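You operate a simulated robot arm through the tools that you are given. There is no shell and no other tool. Be economical: measure what you need, move in short steps, check, and stop when the job is done.

The job below is to be done with a simulated robot arm. You get a single attempt, and the scene is never put back.

Task
Tighten the yellow screw, then the blue screw, at 10 N m.
Fine: set the torque dial first, one run each with the brown driver, driver back in the brown holder.
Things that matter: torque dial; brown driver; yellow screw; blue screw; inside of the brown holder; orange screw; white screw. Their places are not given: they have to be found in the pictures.

Only the result counts: the job must be done as asked and must still hold three seconds after the hand-in. Knocking over, shifting, dropping, spilling or breaking anything else fails it.

Robot
A 6-joint arm with a two-finger parallel gripper, fixed in place. Base frame: the origin is at the foot of the arm, x ahead of it, y to its left, z up; the work surface is at about z = 640. Units: mm, degrees, N and s.
With the tool pointing down near the work surface it reaches from about 180 to 620 mm from the base axis. Its first joint turns from -66.0 to 66.0 degrees. Payload 2.7 kg.
The tool frame sits at the grasp point between the pads (the TCP): z along the fingers, y along the line on which they close. The tips reach 23 mm beyond it. Largest opening 94 mm; finger width 38, thickness 10; the body of the gripper, 54 by 96 mm, starts 39 mm behind the TCP.
Orientation is that of the tool frame in the base frame, as a unit quaternion [x, y, z, w]. With the fingers straight down and closing along the base's y, the tool's x points along the base's -x, its y along +y and its z along -z.

Tools
- The arm moves only by the tool jog_arm. Its argument "steps" is a list of rows, each an object of numbers (a shift or turn left out is 0, a gripper value left out holds the last): "fingers": the gripper command, from -1 (shut) to 1 (fully open), values between in proportion; "tx", "ty", "tz": the shift along the tool's x, y, z in mm; "wx", "wy", "wz": the turn, a rotation vector about the tool's x, y, z in degrees. In form: [{"fingers": .., "tx": .., "ty": .., "tz": .., "wx": .., "wy": .., "wz": ..}, ...]. A call has 1 to 20 rows; each row is the pose to reach, as a shift and turn from the pose commanded when the call began, along the tool's axes at that moment. Each row takes 0.2 s and may step no farther than 50 mm and 8.6 degrees from the row before; otherwise, or with a gripper value out of range, the whole call is refused. A pose out of reach is approached as far as the arm can. The call stops where the force on the tool passes 40 N (or 10 N more than at its start, if that is more) or the arm is blocked; 0.2 s more then pass. The fingers move at their own pace (about 45 mm/s each) and stop on an object; they squeeze with about 43 N. The grip force told is the motor's: it shows also when the fingers shut on nothing. Time passes only in rows, and 0.2 s behind the last, so rows that repeat a pose let the fingers close. It gives the time, the measured TCP pose, the force on the tool (base axes), the opening and the grip force at its end, in the units of the frame above (readings bear some noise).
- Cameras (640 x 400 px; columns grow to the right, rows downward): "scene" is fixed at [73.7, -429.9, 1403.7]; the picture's right is [0.79, -0.61, 0.00], its down [-0.35, -0.46, -0.82] and it looks along [0.50, 0.65, -0.58] (base axes); focal length 365 px, centre (320, 200). "wrist" rides on the gripper at [-39, 0, -44] in the tool frame; the picture's right is [0.00, -1.00, 0.00], its down [0.97, 0.00, -0.24] and it looks along [0.24, 0.00, 0.97] (tool axes); focal length 218 px, centre (320, 200).
- grab_frame(camera): a new picture of that camera. It takes no simulated time.
- point_at(camera, pixels): for up to 12 pixels [column, row] of the newest picture of that camera ("zoom" is the newest enlarged one), the place [x, y, z] in the base frame of the surface seen there, good to about 3 mm. It takes no simulated time.
- inspect(camera, box): a new picture of the part [left, top, right, bottom] of that camera's present view, enlarged. It takes no simulated time.
- hand_in(): hands the job in; it is judged then, once.

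Work in short steps. Measure before you move; look again where a grasp or a placing could have gone wrong, and mend it. You have 80 turns and 34 pictures in all, those below and enlarged ones among them. Open the gripper and draw the arm clear of the work before you hand the job in, unless the task says otherwise; then end with one line.

The tools are called after "Emit:" by a JSON object that holds its "api" and its "payload". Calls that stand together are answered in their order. jog_arm: Moves the arm, as the interface text tells. Its arguments: {"type":"object","properties":{"steps":{"type":"array","items":{"type":"object","properties":{"fingers":{"type":"number"},"tx":{"type":"number"},"ty":{"type":"number"},"tz":{"type":"number"},"wx":{"type":"number"},"wy":{"type":"number"},"wz":{"type":"number"}}}}},"required":["steps"]} The other tools are called the same way: grab_frame (camera) takes a picture; point_at (camera, pixels) gives the place of the surface under pixels of a picture; inspect (camera, box) takes an enlarged picture of a part of a camera's view; hand_in () hands the job in.

At the start:

```text
time_s: 0.0
tcp_pos: [409.3, 22.3, 1094.4]
ee_rot: [0.001, 1.0, 0.0, 0.001]
wrist_force: [0.3, 0.2, 0.3]
finger_gap: 94.3
finger_force: 0.1
```

scene: 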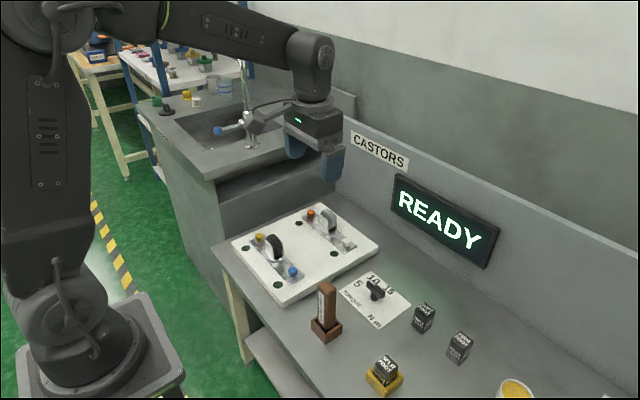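
wrist: 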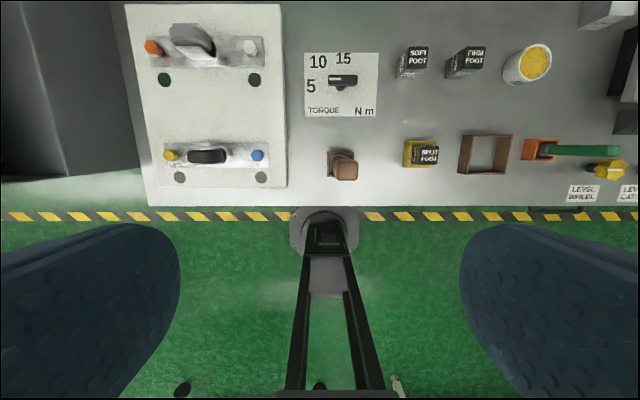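

The wrist picture shows the dial at about (343,82), the brown driver at (343,168), and yellow/blue screws at (171,155)/(257,155). I enlarge these areas.

Emit:
{"api": "inspect", "payload": {"camera": "wrist", "box": [290, 40, 450, 200]}}

Emit:
{"api": "inspect", "payload": {"camera": "scene", "box": [220, 190, 420, 350]}}

Emit:
{"api": "point_at", "payload": {"camera": "wrist", "pixels": [[171, 155], [257, 155], [343, 82], [330, 80], [357, 80], [340, 98], [345, 172], [153, 47], [250, 46], [335, 155], [312, 63], [343, 59]]}}

```text
2.50 times, centred on (370, 120) of wrist
```

zoom: 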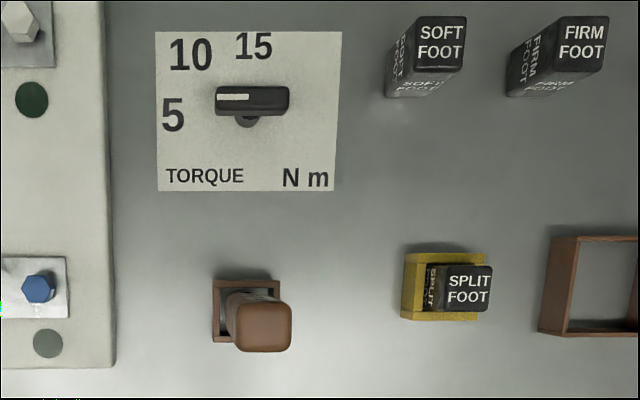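

```text
2.50 times, centred on (320, 270) of scene
```

zoom: 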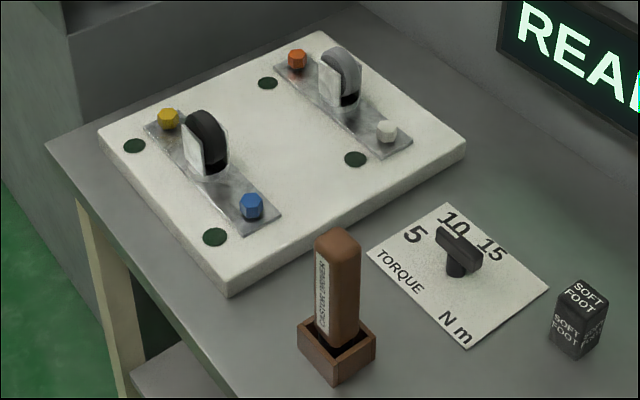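

```text
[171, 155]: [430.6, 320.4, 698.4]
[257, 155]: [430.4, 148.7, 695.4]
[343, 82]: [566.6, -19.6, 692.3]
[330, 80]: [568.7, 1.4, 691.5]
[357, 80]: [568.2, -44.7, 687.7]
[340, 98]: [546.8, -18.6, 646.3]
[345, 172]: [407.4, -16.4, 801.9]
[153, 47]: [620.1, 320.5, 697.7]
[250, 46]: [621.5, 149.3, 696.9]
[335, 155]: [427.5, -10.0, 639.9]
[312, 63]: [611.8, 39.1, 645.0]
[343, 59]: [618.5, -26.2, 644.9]
```

The dial bar lies along base y near (567,-20), top z≈692, its white mark on the +y end (towards 5). I move above it and turn the tool -90° so the fingers close across the bar.

Emit:
{"api": "jog_arm", "payload": {"steps": [{"fingers": 1, "tx": -16, "ty": -4, "tz": 22, "wz": -8.2}, {"tx": -32, "ty": -8, "tz": 44, "wz": -16.4}, {"tx": -48, "ty": -12, "tz": 66, "wz": -24.6}, {"tx": -64, "ty": -16, "tz": 88, "wz": -32.8}, {"tx": -80, "ty": -20, "tz": 110, "wz": -41}, {"tx": -95, "ty": -24, "tz": 132, "wz": -49.2}, {"tx": -110, "ty": -28, "tz": 154, "wz": -57.4}, {"tx": -125, "ty": -32, "tz": 176, "wz": -65.6}, {"tx": -140, "ty": -36, "tz": 198, "wz": -73.8}, {"tx": -150, "ty": -40, "tz": 220, "wz": -82}, {"tx": -158, "ty": -42, "tz": 244, "wz": -90}, {"tx": -158, "ty": -42, "tz": 244, "wz": -90}]}}

Emit:
{"api": "grab_frame", "payload": {"camera": "wrist"}}

```text
time_s: 2.6
tcp_pos: [568.8, -19.8, 851.7]
ee_rot: [0.708, -0.707, 0.0, 0.0]
wrist_force: [0.1, 0.5, 0.2]
finger_gap: 94.0
finger_force: 0.0
```

```text
29 pictures are left
```

wrist: 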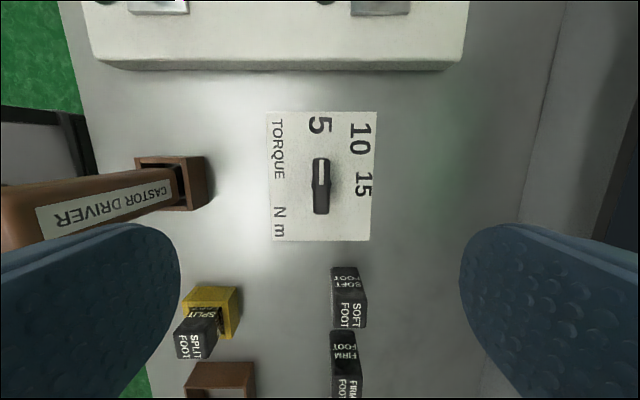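

Dial bar is at (321,186), mark at its top end (towards 5). I measure the labels and the knob.

Emit:
{"api": "inspect", "payload": {"camera": "wrist", "box": [256, 105, 400, 245]}}

Emit:
{"api": "point_at", "payload": {"camera": "wrist", "pixels": [[319, 125], [360, 139], [364, 184], [321, 162], [321, 186], [321, 209], [314, 186], [327, 186], [268, 111], [377, 111], [370, 240], [274, 240]]}}

```text
2.86 times, centred on (328, 175) of wrist
```

zoom: 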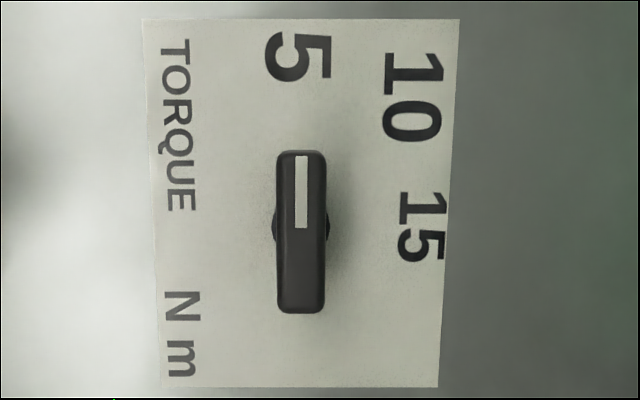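

```text
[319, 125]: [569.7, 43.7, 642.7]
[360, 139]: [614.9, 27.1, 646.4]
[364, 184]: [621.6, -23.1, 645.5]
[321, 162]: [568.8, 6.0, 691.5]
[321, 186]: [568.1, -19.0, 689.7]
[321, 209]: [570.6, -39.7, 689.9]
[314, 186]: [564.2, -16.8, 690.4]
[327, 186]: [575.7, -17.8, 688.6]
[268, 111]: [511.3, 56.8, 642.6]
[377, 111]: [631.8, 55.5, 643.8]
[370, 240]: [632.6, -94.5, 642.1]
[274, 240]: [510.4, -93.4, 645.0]
```

Labels sit at 90°/45°/0° about the knob centre (569.5,-18), so 10 needs a 45° turn clockwise from above. I descend and grip the bar.

Emit:
{"api": "jog_arm", "payload": {"steps": [{"fingers": 0.2, "tx": -1.8, "ty": -0.7, "tz": 45}, {"tx": -1.8, "ty": -0.7, "tz": 90}, {"tx": -1.8, "ty": -0.7, "tz": 130}, {"tx": -1.8, "ty": -0.7, "tz": 155}, {"tx": -1.8, "ty": -0.7, "tz": 169}, {"tx": -1.8, "ty": -0.7, "tz": 169}, {"fingers": -1, "tx": -1.8, "ty": -0.7, "tz": 169}, {"tx": -1.8, "ty": -0.7, "tz": 169}, {"tx": -1.8, "ty": -0.7, "tz": 169}, {"tx": -1.8, "ty": -0.7, "tz": 169}]}}

```text
time_s: 4.8
tcp_pos: [570.0, -17.1, 683.7]
ee_rot: [0.707, -0.707, 0.003, -0.002]
wrist_force: [20.4, -0.8, -8.5]
finger_gap: 17.0
finger_force: 45.8
```

Gripped (17 mm), with 20 N sideways in +x; I shift 1 mm that way to relieve it.

Emit:
{"api": "jog_arm", "payload": {"steps": [{"ty": -0.8}, {"ty": -0.8}]}}

```text
time_s: 5.4
tcp_pos: [569.5, -16.0, 683.6]
ee_rot: [0.708, -0.707, 0.002, -0.002]
wrist_force: [15.8, -0.2, 4.1]
finger_gap: 16.8
finger_force: 45.0
```

The force eases; I relieve a bit more and recentre in y.

Emit:
{"api": "jog_arm", "payload": {"steps": [{"ty": -1, "tx": 1}, {"ty": -2, "tx": 1}, {"ty": -2, "tx": 1}]}}

```text
time_s: 6.2
tcp_pos: [570.8, -17.6, 683.4]
ee_rot: [0.707, -0.707, -0.001, 0.0]
wrist_force: [-16.9, 11.0, 33.0]
finger_gap: 16.9
finger_force: 44.9
```

Slightly over; I go back 1 mm and turn about the tool axis by +45°.

Emit:
{"api": "jog_arm", "payload": {"steps": [{"ty": 1, "tz": -0.5}, {"ty": 1, "tz": -0.5, "wz": 5}, {"ty": 1, "tz": -0.5, "wz": 10}, {"ty": 1, "tz": -0.5, "wz": 15}, {"ty": 1, "tz": -0.5, "wz": 20}, {"ty": 1, "tz": -0.5, "wz": 25}, {"ty": 1, "tz": -0.5, "wz": 30}, {"ty": 1, "tz": -0.5, "wz": 35}, {"ty": 1, "tz": -0.5, "wz": 40}, {"ty": 1, "tz": -0.5, "wz": 45}, {"ty": 1, "tz": -0.5, "wz": 45}]}}

Emit:
{"api": "grab_frame", "payload": {"camera": "wrist"}}

```text
time_s: 8.6
tcp_pos: [571.7, -17.0, 683.1]
ee_rot: [-0.382, 0.924, 0.0, 0.004]
wrist_force: [23.0, 8.0, 2.6]
finger_gap: 16.9
finger_force: 44.9
```

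```text
27 pictures are left
```

wrist: 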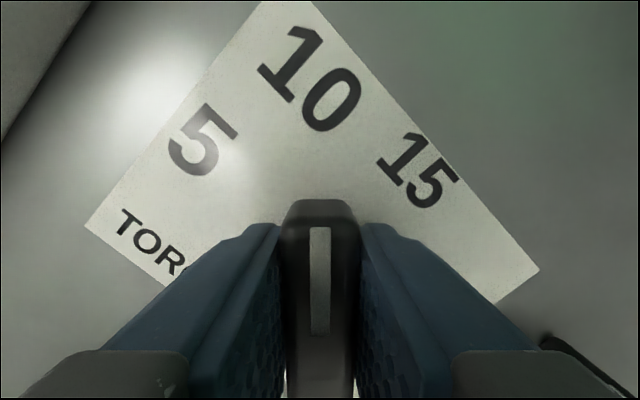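

The mark points at 10. I release and lift straight up.

Emit:
{"api": "jog_arm", "payload": {"steps": [{"fingers": 0.1}, {"fingers": 0.1}, {"fingers": 0.1}, {"fingers": 0.1}, {"tz": -25}, {"tz": -70}, {"tz": -118}, {"tz": -167}, {"tz": -216}]}}

Emit:
{"api": "inspect", "payload": {"camera": "wrist", "box": [220, 80, 420, 240]}}

Emit:
{"api": "grab_frame", "payload": {"camera": "scene"}}

```text
time_s: 10.6
tcp_pos: [567.9, -18.0, 900.1]
ee_rot: [-0.383, 0.924, 0.0, 0.0]
wrist_force: [-0.6, 0.0, -0.3]
finger_gap: 51.7
finger_force: 0.0
```

```text
2.50 times, centred on (320, 160) of wrist
```

zoom: 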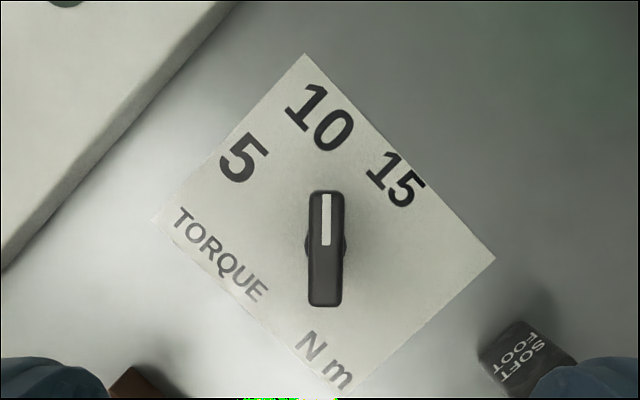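

```text
25 pictures are left
```

scene: 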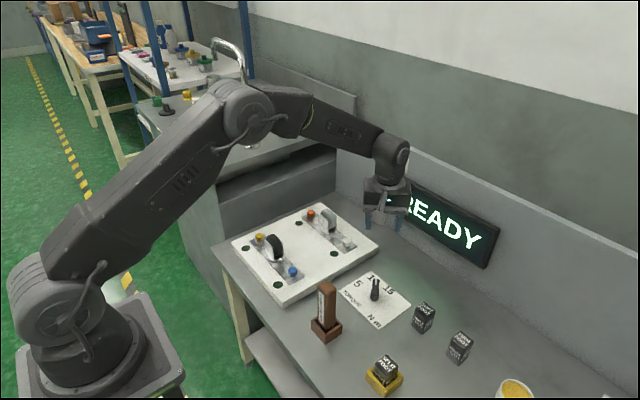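

The dial is set at 10. Now I enlarge the driver and holder around (326,315) to measure them.

Emit:
{"api": "inspect", "payload": {"camera": "scene", "box": [286, 270, 366, 350]}}

```text
5.00 times, centred on (326, 310) of scene
```

zoom: 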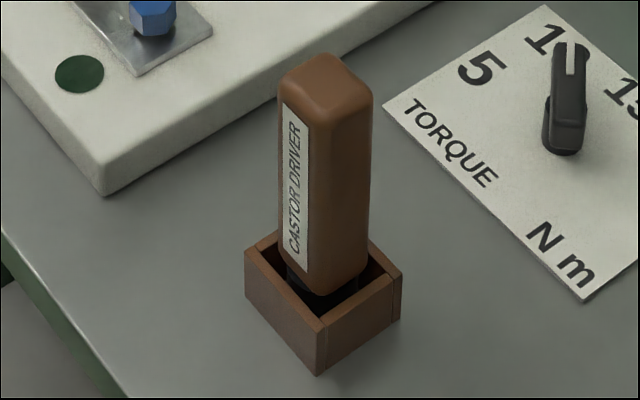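

Emit:
{"api": "point_at", "payload": {"camera": "zoom", "pixels": [[325, 85], [285, 75], [370, 92], [318, 125], [294, 255], [360, 265], [330, 285], [246, 252], [320, 328], [400, 276], [345, 200], [316, 372]]}}

```text
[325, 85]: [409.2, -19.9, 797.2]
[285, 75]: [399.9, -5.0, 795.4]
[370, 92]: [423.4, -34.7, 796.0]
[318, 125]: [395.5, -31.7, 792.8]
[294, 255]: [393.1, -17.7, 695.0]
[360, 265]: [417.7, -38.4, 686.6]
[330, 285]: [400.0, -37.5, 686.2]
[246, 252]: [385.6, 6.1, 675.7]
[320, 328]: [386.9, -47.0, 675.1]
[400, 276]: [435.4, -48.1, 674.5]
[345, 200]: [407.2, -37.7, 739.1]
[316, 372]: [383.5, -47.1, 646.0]
```

Holder is about centred (411,-20), rim z 675; the handle is upright at about (410,-20), ~34 mm wide, top z 800. I go above it with the fingers closing along y.

Emit:
{"api": "jog_arm", "payload": {"steps": [{"fingers": 1, "tx": 19, "ty": 18, "wz": 7.5}, {"tx": 38, "ty": 37, "wz": 15}, {"tx": 57, "ty": 55, "wz": 22.5}, {"tx": 76, "ty": 74, "wz": 30}, {"tx": 95, "ty": 92, "wz": 37.5}, {"tx": 113, "ty": 110.3, "wz": 45}, {"tx": 113, "ty": 110.3, "wz": 45}]}}

Emit:
{"api": "grab_frame", "payload": {"camera": "wrist"}}

```text
time_s: 12.2
tcp_pos: [412.9, -20.2, 897.6]
ee_rot: [0.001, 1.0, 0.0, 0.001]
wrist_force: [0.4, -0.3, 0.0]
finger_gap: 93.8
finger_force: 0.0
```

```text
23 pictures are left
```

wrist: 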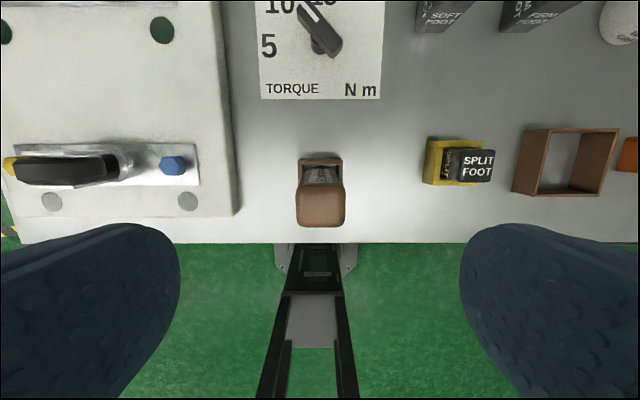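

Handle top spans columns 297-345, rows 188-226. I measure its corners and screw heads more exactly.

Emit:
{"api": "point_at", "payload": {"camera": "wrist", "pixels": [[299, 205], [343, 205], [321, 192], [321, 222], [321, 207], [166, 165], [181, 165], [172, 158], [172, 173], [10, 167]]}}

```text
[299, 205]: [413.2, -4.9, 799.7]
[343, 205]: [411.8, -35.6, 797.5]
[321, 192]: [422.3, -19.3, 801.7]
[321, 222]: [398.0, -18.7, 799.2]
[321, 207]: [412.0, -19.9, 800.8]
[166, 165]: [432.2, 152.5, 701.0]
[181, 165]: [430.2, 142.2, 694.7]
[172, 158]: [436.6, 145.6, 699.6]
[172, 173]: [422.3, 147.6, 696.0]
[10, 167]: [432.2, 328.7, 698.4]
```

Handle centre ≈ (410.5,-20). I descend to z≈770 and close.

Emit:
{"api": "jog_arm", "payload": {"steps": [{"tx": 2, "tz": 45}, {"tx": 2, "tz": 90}, {"tx": 2, "tz": 115}, {"tx": 2, "tz": 127}, {"tx": 2, "tz": 127}, {"fingers": -1, "tx": 2, "tz": 127}, {"tx": 2, "tz": 127}, {"tx": 2, "tz": 127}, {"tx": 2, "tz": 127}, {"tx": 2, "tz": 127}, {"tx": 2, "tz": 127}]}}

```text
time_s: 14.6
tcp_pos: [410.8, -21.2, 771.4]
ee_rot: [-0.001, 1.0, 0.0, 0.001]
wrist_force: [0.6, 1.6, 0.3]
finger_gap: 35.6
finger_force: 43.3
```

Gripped at 35.6 mm. I lift 140 mm straight up and look.

Emit:
{"api": "jog_arm", "payload": {"steps": [{"tz": -15}, {"tz": -40}, {"tz": -75}, {"tz": -110}, {"tz": -140}, {"tz": -140}]}}

Emit:
{"api": "inspect", "payload": {"camera": "scene", "box": [230, 190, 390, 350]}}

```text
time_s: 16.0
tcp_pos: [407.8, -20.1, 909.6]
ee_rot: [0.001, 1.0, 0.0, 0.0]
wrist_force: [-0.8, 0.1, -4.2]
finger_gap: 35.8
finger_force: 42.8
```

```text
2.50 times, centred on (310, 270) of scene
```

zoom: 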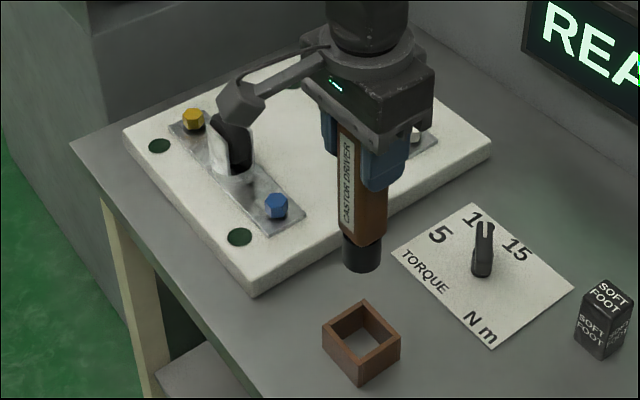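

The socket is visible at zoom (362,255); I measure its bottom, the holder's inside and the wheel heights.

Emit:
{"api": "point_at", "payload": {"camera": "zoom", "pixels": [[360, 268], [343, 255], [380, 260], [360, 250], [324, 330], [362, 300], [400, 345], [360, 380], [362, 345], [276, 200], [193, 113], [235, 120]]}}

```text
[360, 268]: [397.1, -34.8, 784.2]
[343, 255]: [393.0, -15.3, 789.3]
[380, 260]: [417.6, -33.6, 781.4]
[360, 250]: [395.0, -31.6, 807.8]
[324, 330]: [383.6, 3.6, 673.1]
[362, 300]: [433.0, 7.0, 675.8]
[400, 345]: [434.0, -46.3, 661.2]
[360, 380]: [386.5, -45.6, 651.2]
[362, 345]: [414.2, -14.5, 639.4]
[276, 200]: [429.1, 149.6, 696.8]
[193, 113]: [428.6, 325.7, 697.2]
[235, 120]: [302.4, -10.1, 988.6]
```

Driver bottom is about 130 mm below the TCP. I carry it at height over the yellow screw near (430,321).

Emit:
{"api": "jog_arm", "payload": {"steps": [{"tz": -25}, {"tx": -3, "ty": 40, "tz": -25}, {"tx": -6, "ty": 85, "tz": -25}, {"tx": -9, "ty": 130, "tz": -25}, {"tx": -12, "ty": 175, "tz": -25}, {"tx": -15, "ty": 220, "tz": -25}, {"tx": -18, "ty": 265, "tz": -25}, {"tx": -20, "ty": 305, "tz": -25}, {"tx": -22, "ty": 330, "tz": -25}, {"tx": -22.5, "ty": 341, "tz": -25}, {"tx": -22.5, "ty": 341, "tz": -25}]}}

Emit:
{"api": "grab_frame", "payload": {"camera": "wrist"}}

Emit:
{"api": "inspect", "payload": {"camera": "scene", "box": [210, 150, 370, 310]}}

```text
time_s: 18.4
tcp_pos: [430.8, 321.9, 935.3]
ee_rot: [0.0, 1.0, 0.0, 0.001]
wrist_force: [-0.4, 0.4, -5.1]
finger_gap: 35.7
finger_force: 43.1
```

```text
21 pictures are left
```

wrist: 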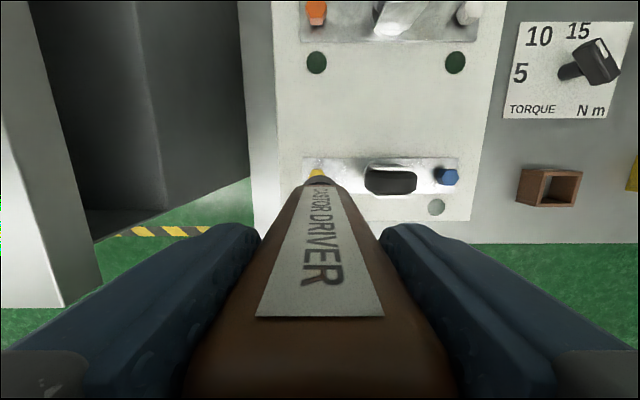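

```text
2.50 times, centred on (290, 230) of scene
```

zoom: 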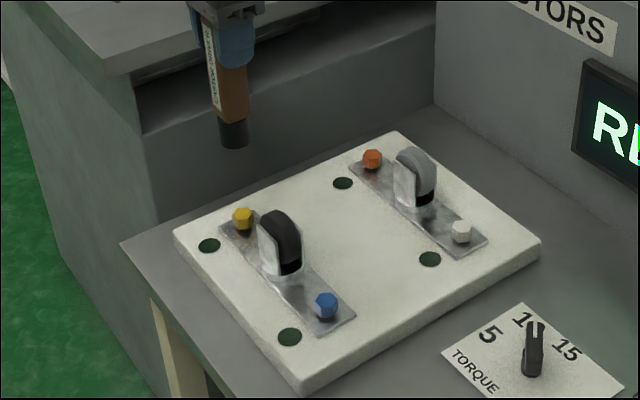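

Handle upright. I measure the yellow head (zoom (243,217)), the socket sides, and the wheel top.

Emit:
{"api": "point_at", "payload": {"camera": "zoom", "pixels": [[243, 212], [234, 217], [252, 217], [243, 228], [326, 298], [316, 306], [336, 306], [280, 218], [219, 140], [248, 143], [234, 148], [243, 246]]}}

Emit:
{"api": "point_at", "payload": {"camera": "wrist", "pixels": [[440, 176], [457, 176], [448, 170], [448, 182], [317, 172], [304, 182], [327, 182], [390, 180]]}}

```text
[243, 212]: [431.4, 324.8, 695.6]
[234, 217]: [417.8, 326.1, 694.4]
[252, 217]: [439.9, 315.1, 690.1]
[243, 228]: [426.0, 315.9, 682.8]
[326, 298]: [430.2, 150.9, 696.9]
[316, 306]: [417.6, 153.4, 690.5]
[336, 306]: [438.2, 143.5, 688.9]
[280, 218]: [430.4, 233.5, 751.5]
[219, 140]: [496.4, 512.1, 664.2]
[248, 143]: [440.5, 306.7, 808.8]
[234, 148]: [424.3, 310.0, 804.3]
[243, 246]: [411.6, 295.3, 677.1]
```

```text
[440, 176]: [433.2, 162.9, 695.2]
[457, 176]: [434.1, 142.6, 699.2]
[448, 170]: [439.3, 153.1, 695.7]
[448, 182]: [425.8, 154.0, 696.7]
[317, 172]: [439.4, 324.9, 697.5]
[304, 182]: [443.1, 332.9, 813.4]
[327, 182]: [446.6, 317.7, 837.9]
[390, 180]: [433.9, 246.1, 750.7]
```

Yellow screw centre ≈ (430,321), head top ≈698. I lower the driver to just above the head.

Emit:
{"api": "jog_arm", "payload": {"steps": [{"tx": 0.5, "ty": -0.9, "tz": 40}, {"tx": 0.5, "ty": -0.9, "tz": 75}, {"tx": 0.5, "ty": -0.9, "tz": 95}, {"tx": 0.5, "ty": -0.9, "tz": 95}]}}

Emit:
{"api": "inspect", "payload": {"camera": "scene", "box": [225, 200, 305, 280]}}

```text
time_s: 19.4
tcp_pos: [429.6, 322.4, 841.5]
ee_rot: [0.0, 1.0, 0.0, 0.0]
wrist_force: [-0.1, 0.4, -4.6]
finger_gap: 35.8
finger_force: 42.6
```

```text
5.00 times, centred on (265, 240) of scene
```

zoom: 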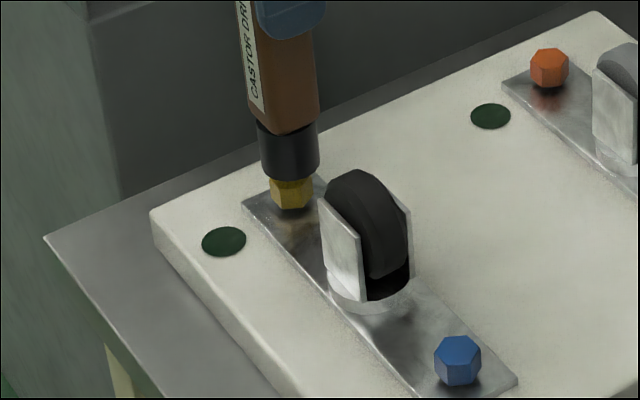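

The socket lies right over the yellow head (zoom (290,180)). I lower slowly until contact.

Emit:
{"api": "jog_arm", "payload": {"steps": [{"ty": -0.8, "tz": 4}, {"ty": -0.8, "tz": 8}, {"ty": -0.8, "tz": 11}, {"ty": -0.8, "tz": 13}, {"ty": -0.8, "tz": 15}, {"ty": -0.8, "tz": 17}]}}

Emit:
{"api": "inspect", "payload": {"camera": "scene", "box": [220, 150, 540, 350]}}

```text
time_s: 20.8
tcp_pos: [431.9, 319.5, 827.1]
ee_rot: [0.001, 1.0, 0.001, 0.002]
wrist_force: [-8.8, -6.6, 30.4]
finger_gap: 36.3
finger_force: 43.2
```

```text
2.00 times, centred on (380, 250) of scene
```

zoom: 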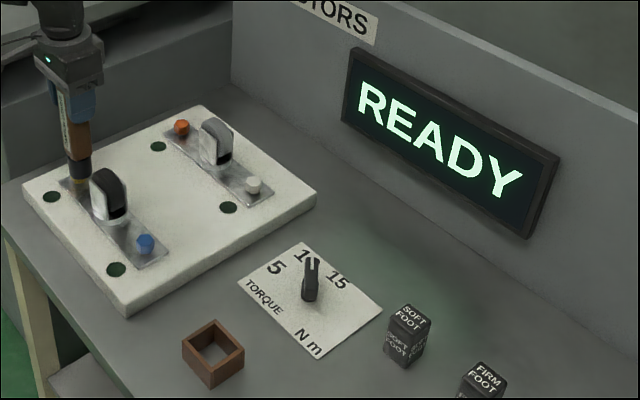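

Contact at about 30 N; the sign still shows READY. I hold a second and look.

Emit:
{"api": "jog_arm", "payload": {"steps": [{}, {}, {}, {}, {}]}}

Emit:
{"api": "grab_frame", "payload": {"camera": "scene"}}

```text
time_s: 22.0
tcp_pos: [432.3, 320.7, 827.2]
ee_rot: [0.0, 1.0, 0.002, 0.003]
wrist_force: [-2.6, -7.3, 34.2]
finger_gap: 35.7
finger_force: 43.0
```

```text
17 pictures are left
```

scene: 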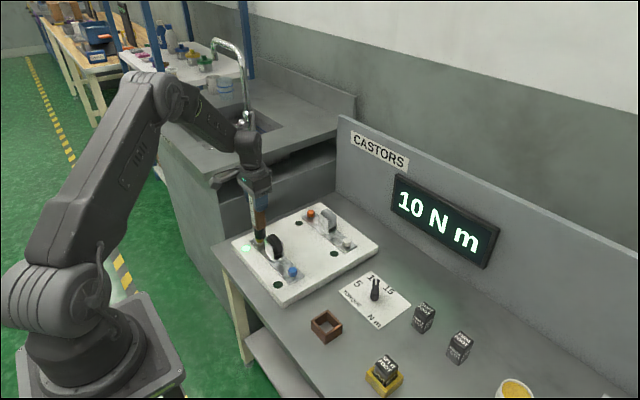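

The sign now reads "10 N m" and the lamp by the yellow screw at (245,247) seems lit; I check closer.

Emit:
{"api": "inspect", "payload": {"camera": "scene", "box": [220, 180, 380, 300]}}

```text
3.33 times, centred on (300, 240) of scene
```

zoom: 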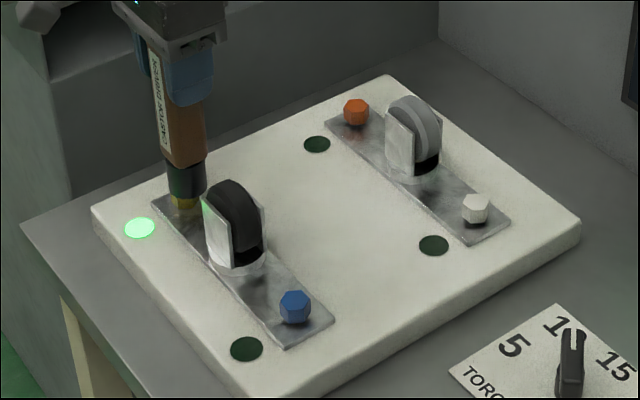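

The yellow lamp is green: done. I lift off and carry the driver over the blue screw (430,149) clearing the wheel.

Emit:
{"api": "jog_arm", "payload": {"steps": [{"tz": -10}, {"tz": -40}, {"tz": -80}, {"tz": -110}, {"ty": -40, "tz": -110}, {"ty": -80, "tz": -110}, {"ty": -120, "tz": -110}, {"ty": -155, "tz": -110}, {"ty": -172, "tz": -110}, {"ty": -172, "tz": -110}, {"ty": -172, "tz": -110}]}}

Emit:
{"api": "inspect", "payload": {"camera": "scene", "box": [220, 180, 380, 300]}}

```text
time_s: 24.4
tcp_pos: [432.5, 149.7, 932.6]
ee_rot: [0.001, 1.0, 0.0, 0.001]
wrist_force: [-0.9, 0.7, -3.3]
finger_gap: 35.6
finger_force: 43.1
```

```text
3.33 times, centred on (300, 240) of scene
```

zoom: 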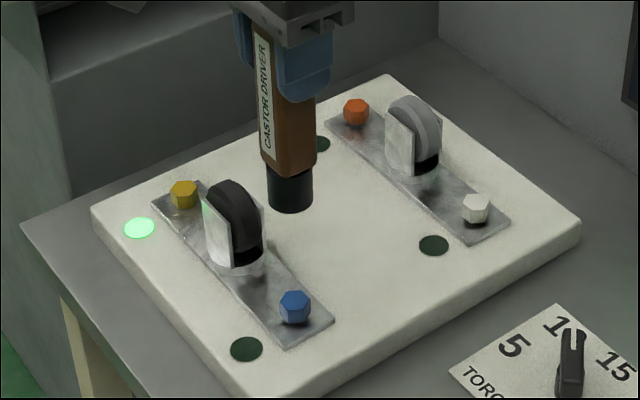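

Aligned over blue (zoom (294,307)). I lower to ~841, correcting x by -2 mm.

Emit:
{"api": "jog_arm", "payload": {"steps": [{"tx": 2, "ty": -0.5, "tz": 40}, {"tx": 2, "ty": -0.5, "tz": 75}, {"tx": 2, "ty": -0.5, "tz": 92}, {"tx": 2, "ty": -0.5, "tz": 92}]}}

Emit:
{"api": "inspect", "payload": {"camera": "scene", "box": [250, 230, 330, 310]}}

```text
time_s: 25.4
tcp_pos: [430.6, 148.1, 842.1]
ee_rot: [0.0, 1.0, 0.0, 0.0]
wrist_force: [-0.3, 0.3, -4.7]
finger_gap: 35.9
finger_force: 42.6
```

```text
5.00 times, centred on (290, 270) of scene
```

zoom: 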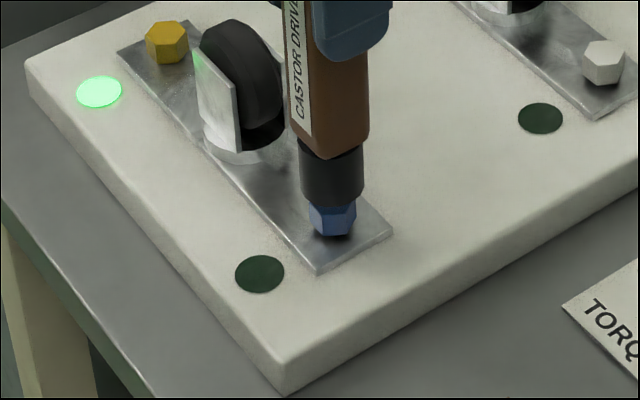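

The socket is centred on the blue head. I press down as before and hold about 1.4 s.

Emit:
{"api": "jog_arm", "payload": {"steps": [{"tz": 4}, {"tz": 8}, {"tz": 11}, {"tz": 13}, {"tz": 15}, {"tz": 17}, {"tz": 17}, {"tz": 17}, {"tz": 17}, {"tz": 17}, {"tz": 17}, {"tz": 17}]}}

Emit:
{"api": "grab_frame", "payload": {"camera": "scene"}}

```text
time_s: 28.0
tcp_pos: [431.1, 146.4, 826.5]
ee_rot: [0.0, 1.0, 0.001, 0.003]
wrist_force: [-6.0, -5.8, 34.7]
finger_gap: 35.8
finger_force: 43.2
```

```text
13 pictures are left
```

scene: 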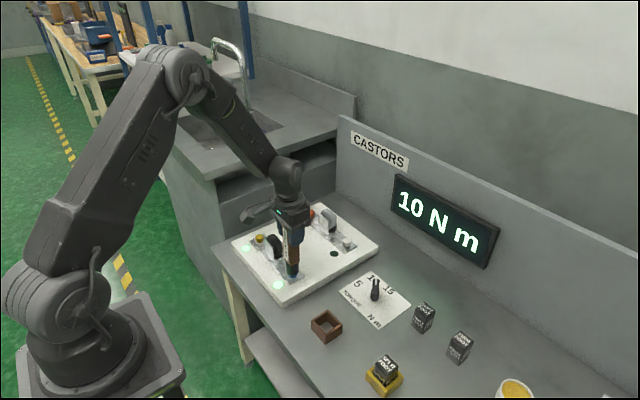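

The blue lamp at (278,284) is lit. I lift and carry the driver back over the brown holder (410,-20.5).

Emit:
{"api": "jog_arm", "payload": {"steps": [{"tz": -10}, {"tz": -40}, {"tz": -70}, {"tz": -95}, {"tx": 5, "ty": -40, "tz": -95}, {"tx": 10, "ty": -80, "tz": -95}, {"tx": 15, "ty": -120, "tz": -95}, {"tx": 20, "ty": -155, "tz": -95}, {"tx": 20, "ty": -168, "tz": -95}, {"tx": 20, "ty": -168, "tz": -95}, {"tx": 20, "ty": -168, "tz": -95}]}}

Emit:
{"api": "inspect", "payload": {"camera": "scene", "box": [230, 190, 390, 350]}}

```text
time_s: 30.4
tcp_pos: [411.1, -21.9, 919.9]
ee_rot: [0.0, 1.0, 0.0, 0.001]
wrist_force: [-0.3, -0.3, -3.9]
finger_gap: 35.8
finger_force: 43.1
```

```text
2.50 times, centred on (310, 270) of scene
```

zoom: 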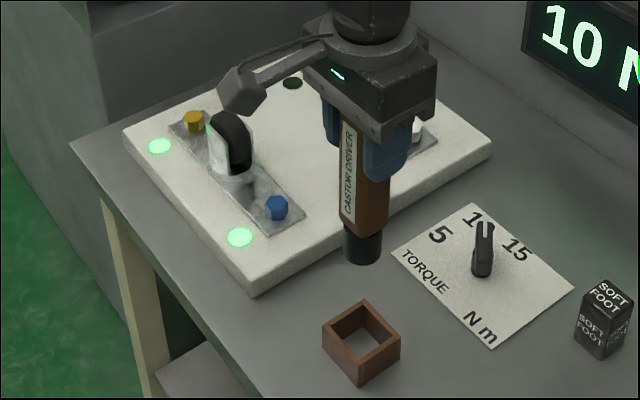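

Both lamps lit. I lower to just above the rim (z≈675) and check alignment.

Emit:
{"api": "jog_arm", "payload": {"steps": [{"ty": 1, "tz": 40}, {"ty": 1, "tz": 75}, {"ty": 1, "tz": 103}, {"ty": 1, "tz": 103}]}}

Emit:
{"api": "inspect", "payload": {"camera": "scene", "box": [286, 270, 366, 350]}}

```text
time_s: 31.4
tcp_pos: [410.1, -20.5, 815.1]
ee_rot: [0.0, 1.0, 0.001, 0.002]
wrist_force: [0.2, -0.8, -4.4]
finger_gap: 35.8
finger_force: 43.0
```

```text
5.00 times, centred on (326, 310) of scene
```

zoom: 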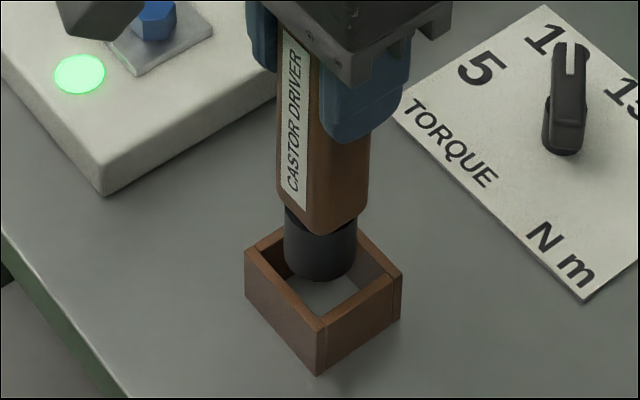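

The socket is centred over the opening. I lower it to the bottom slowly (original grip z ≈ 771).

Emit:
{"api": "jog_arm", "payload": {"steps": [{"tz": 12}, {"tz": 24}, {"tz": 34}, {"tz": 39}, {"tz": 42}, {"tz": 44}, {"tz": 44}]}}

```text
time_s: 33.0
tcp_pos: [410.2, -19.2, 773.7]
ee_rot: [0.0, 1.0, 0.0, 0.001]
wrist_force: [-0.5, 0.6, -4.6]
finger_gap: 35.9
finger_force: 43.2
```

Not touching yet; I go down in small steps.

Emit:
{"api": "jog_arm", "payload": {"steps": [{"tz": 1}, {"tz": 2}, {"tz": 2}]}}

```text
time_s: 33.8
tcp_pos: [411.1, -19.8, 771.3]
ee_rot: [0.001, 1.0, 0.0, 0.0]
wrist_force: [0.3, -0.2, -4.0]
finger_gap: 35.9
finger_force: 43.4
```

Still hanging free; a little further.

Emit:
{"api": "jog_arm", "payload": {"steps": [{"tz": 1}, {"tz": 2}, {"tz": 2}]}}

```text
time_s: 34.6
tcp_pos: [411.6, -20.3, 769.8]
ee_rot: [0.0, 1.0, 0.0, 0.003]
wrist_force: [-7.9, -2.8, 37.7]
finger_gap: 35.9
finger_force: 43.3
```

Bottomed (38 N). I relieve by 1 mm and open the fingers.

Emit:
{"api": "jog_arm", "payload": {"steps": [{"tz": -1}, {"tz": -1}, {"fingers": 0.2, "tz": -1}, {"fingers": 0.6, "tz": -1}, {"fingers": 1, "tz": -1}, {"fingers": 1, "tz": -1}, {"fingers": 1, "tz": -1}, {"tz": -20}, {"tz": -60}, {"tz": -105}, {"tz": -150}, {"tz": -190}]}}

Emit:
{"api": "grab_frame", "payload": {"camera": "scene"}}

Emit:
{"api": "inspect", "payload": {"camera": "scene", "box": [220, 190, 420, 350]}}

```text
time_s: 37.2
tcp_pos: [410.2, -20.8, 957.2]
ee_rot: [0.0, 1.0, 0.001, 0.001]
wrist_force: [0.3, 0.4, -0.2]
finger_gap: 93.9
finger_force: 0.1
```

```text
10 pictures are left
```

scene: 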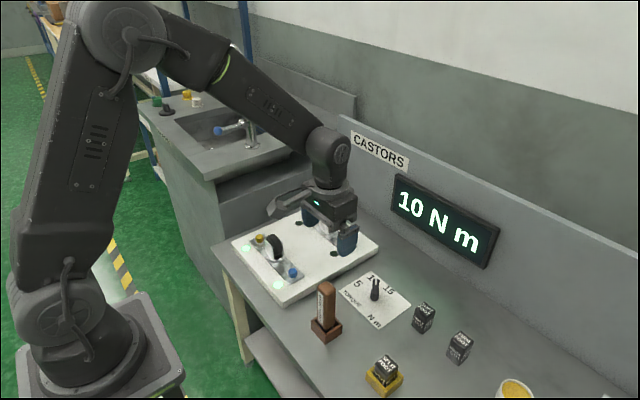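

```text
2.50 times, centred on (320, 270) of scene
```

zoom: 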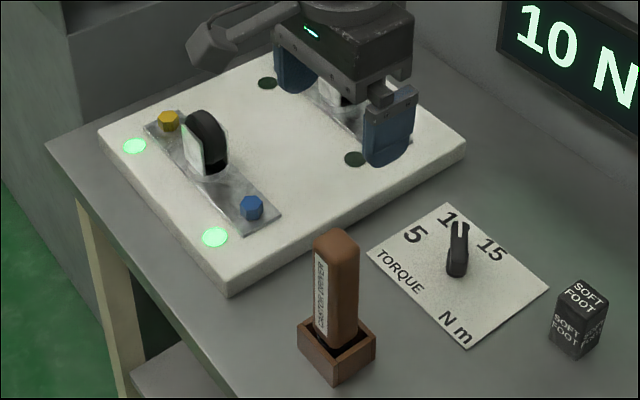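

The driver stands in its holder, both lamps are lit, the dial is at 10, and the arm is clear with the gripper open. I hand in.

Emit:
{"api": "hand_in", "payload": {}}

```text
The job is handed in.
```

The torque dial is set to 10 N m. I tightened the yellow screw and then the blue one, one run each with the brown driver; both green lamps lit and the sign read "10 N m". The driver is back in the brown holder, and the job is handed in.
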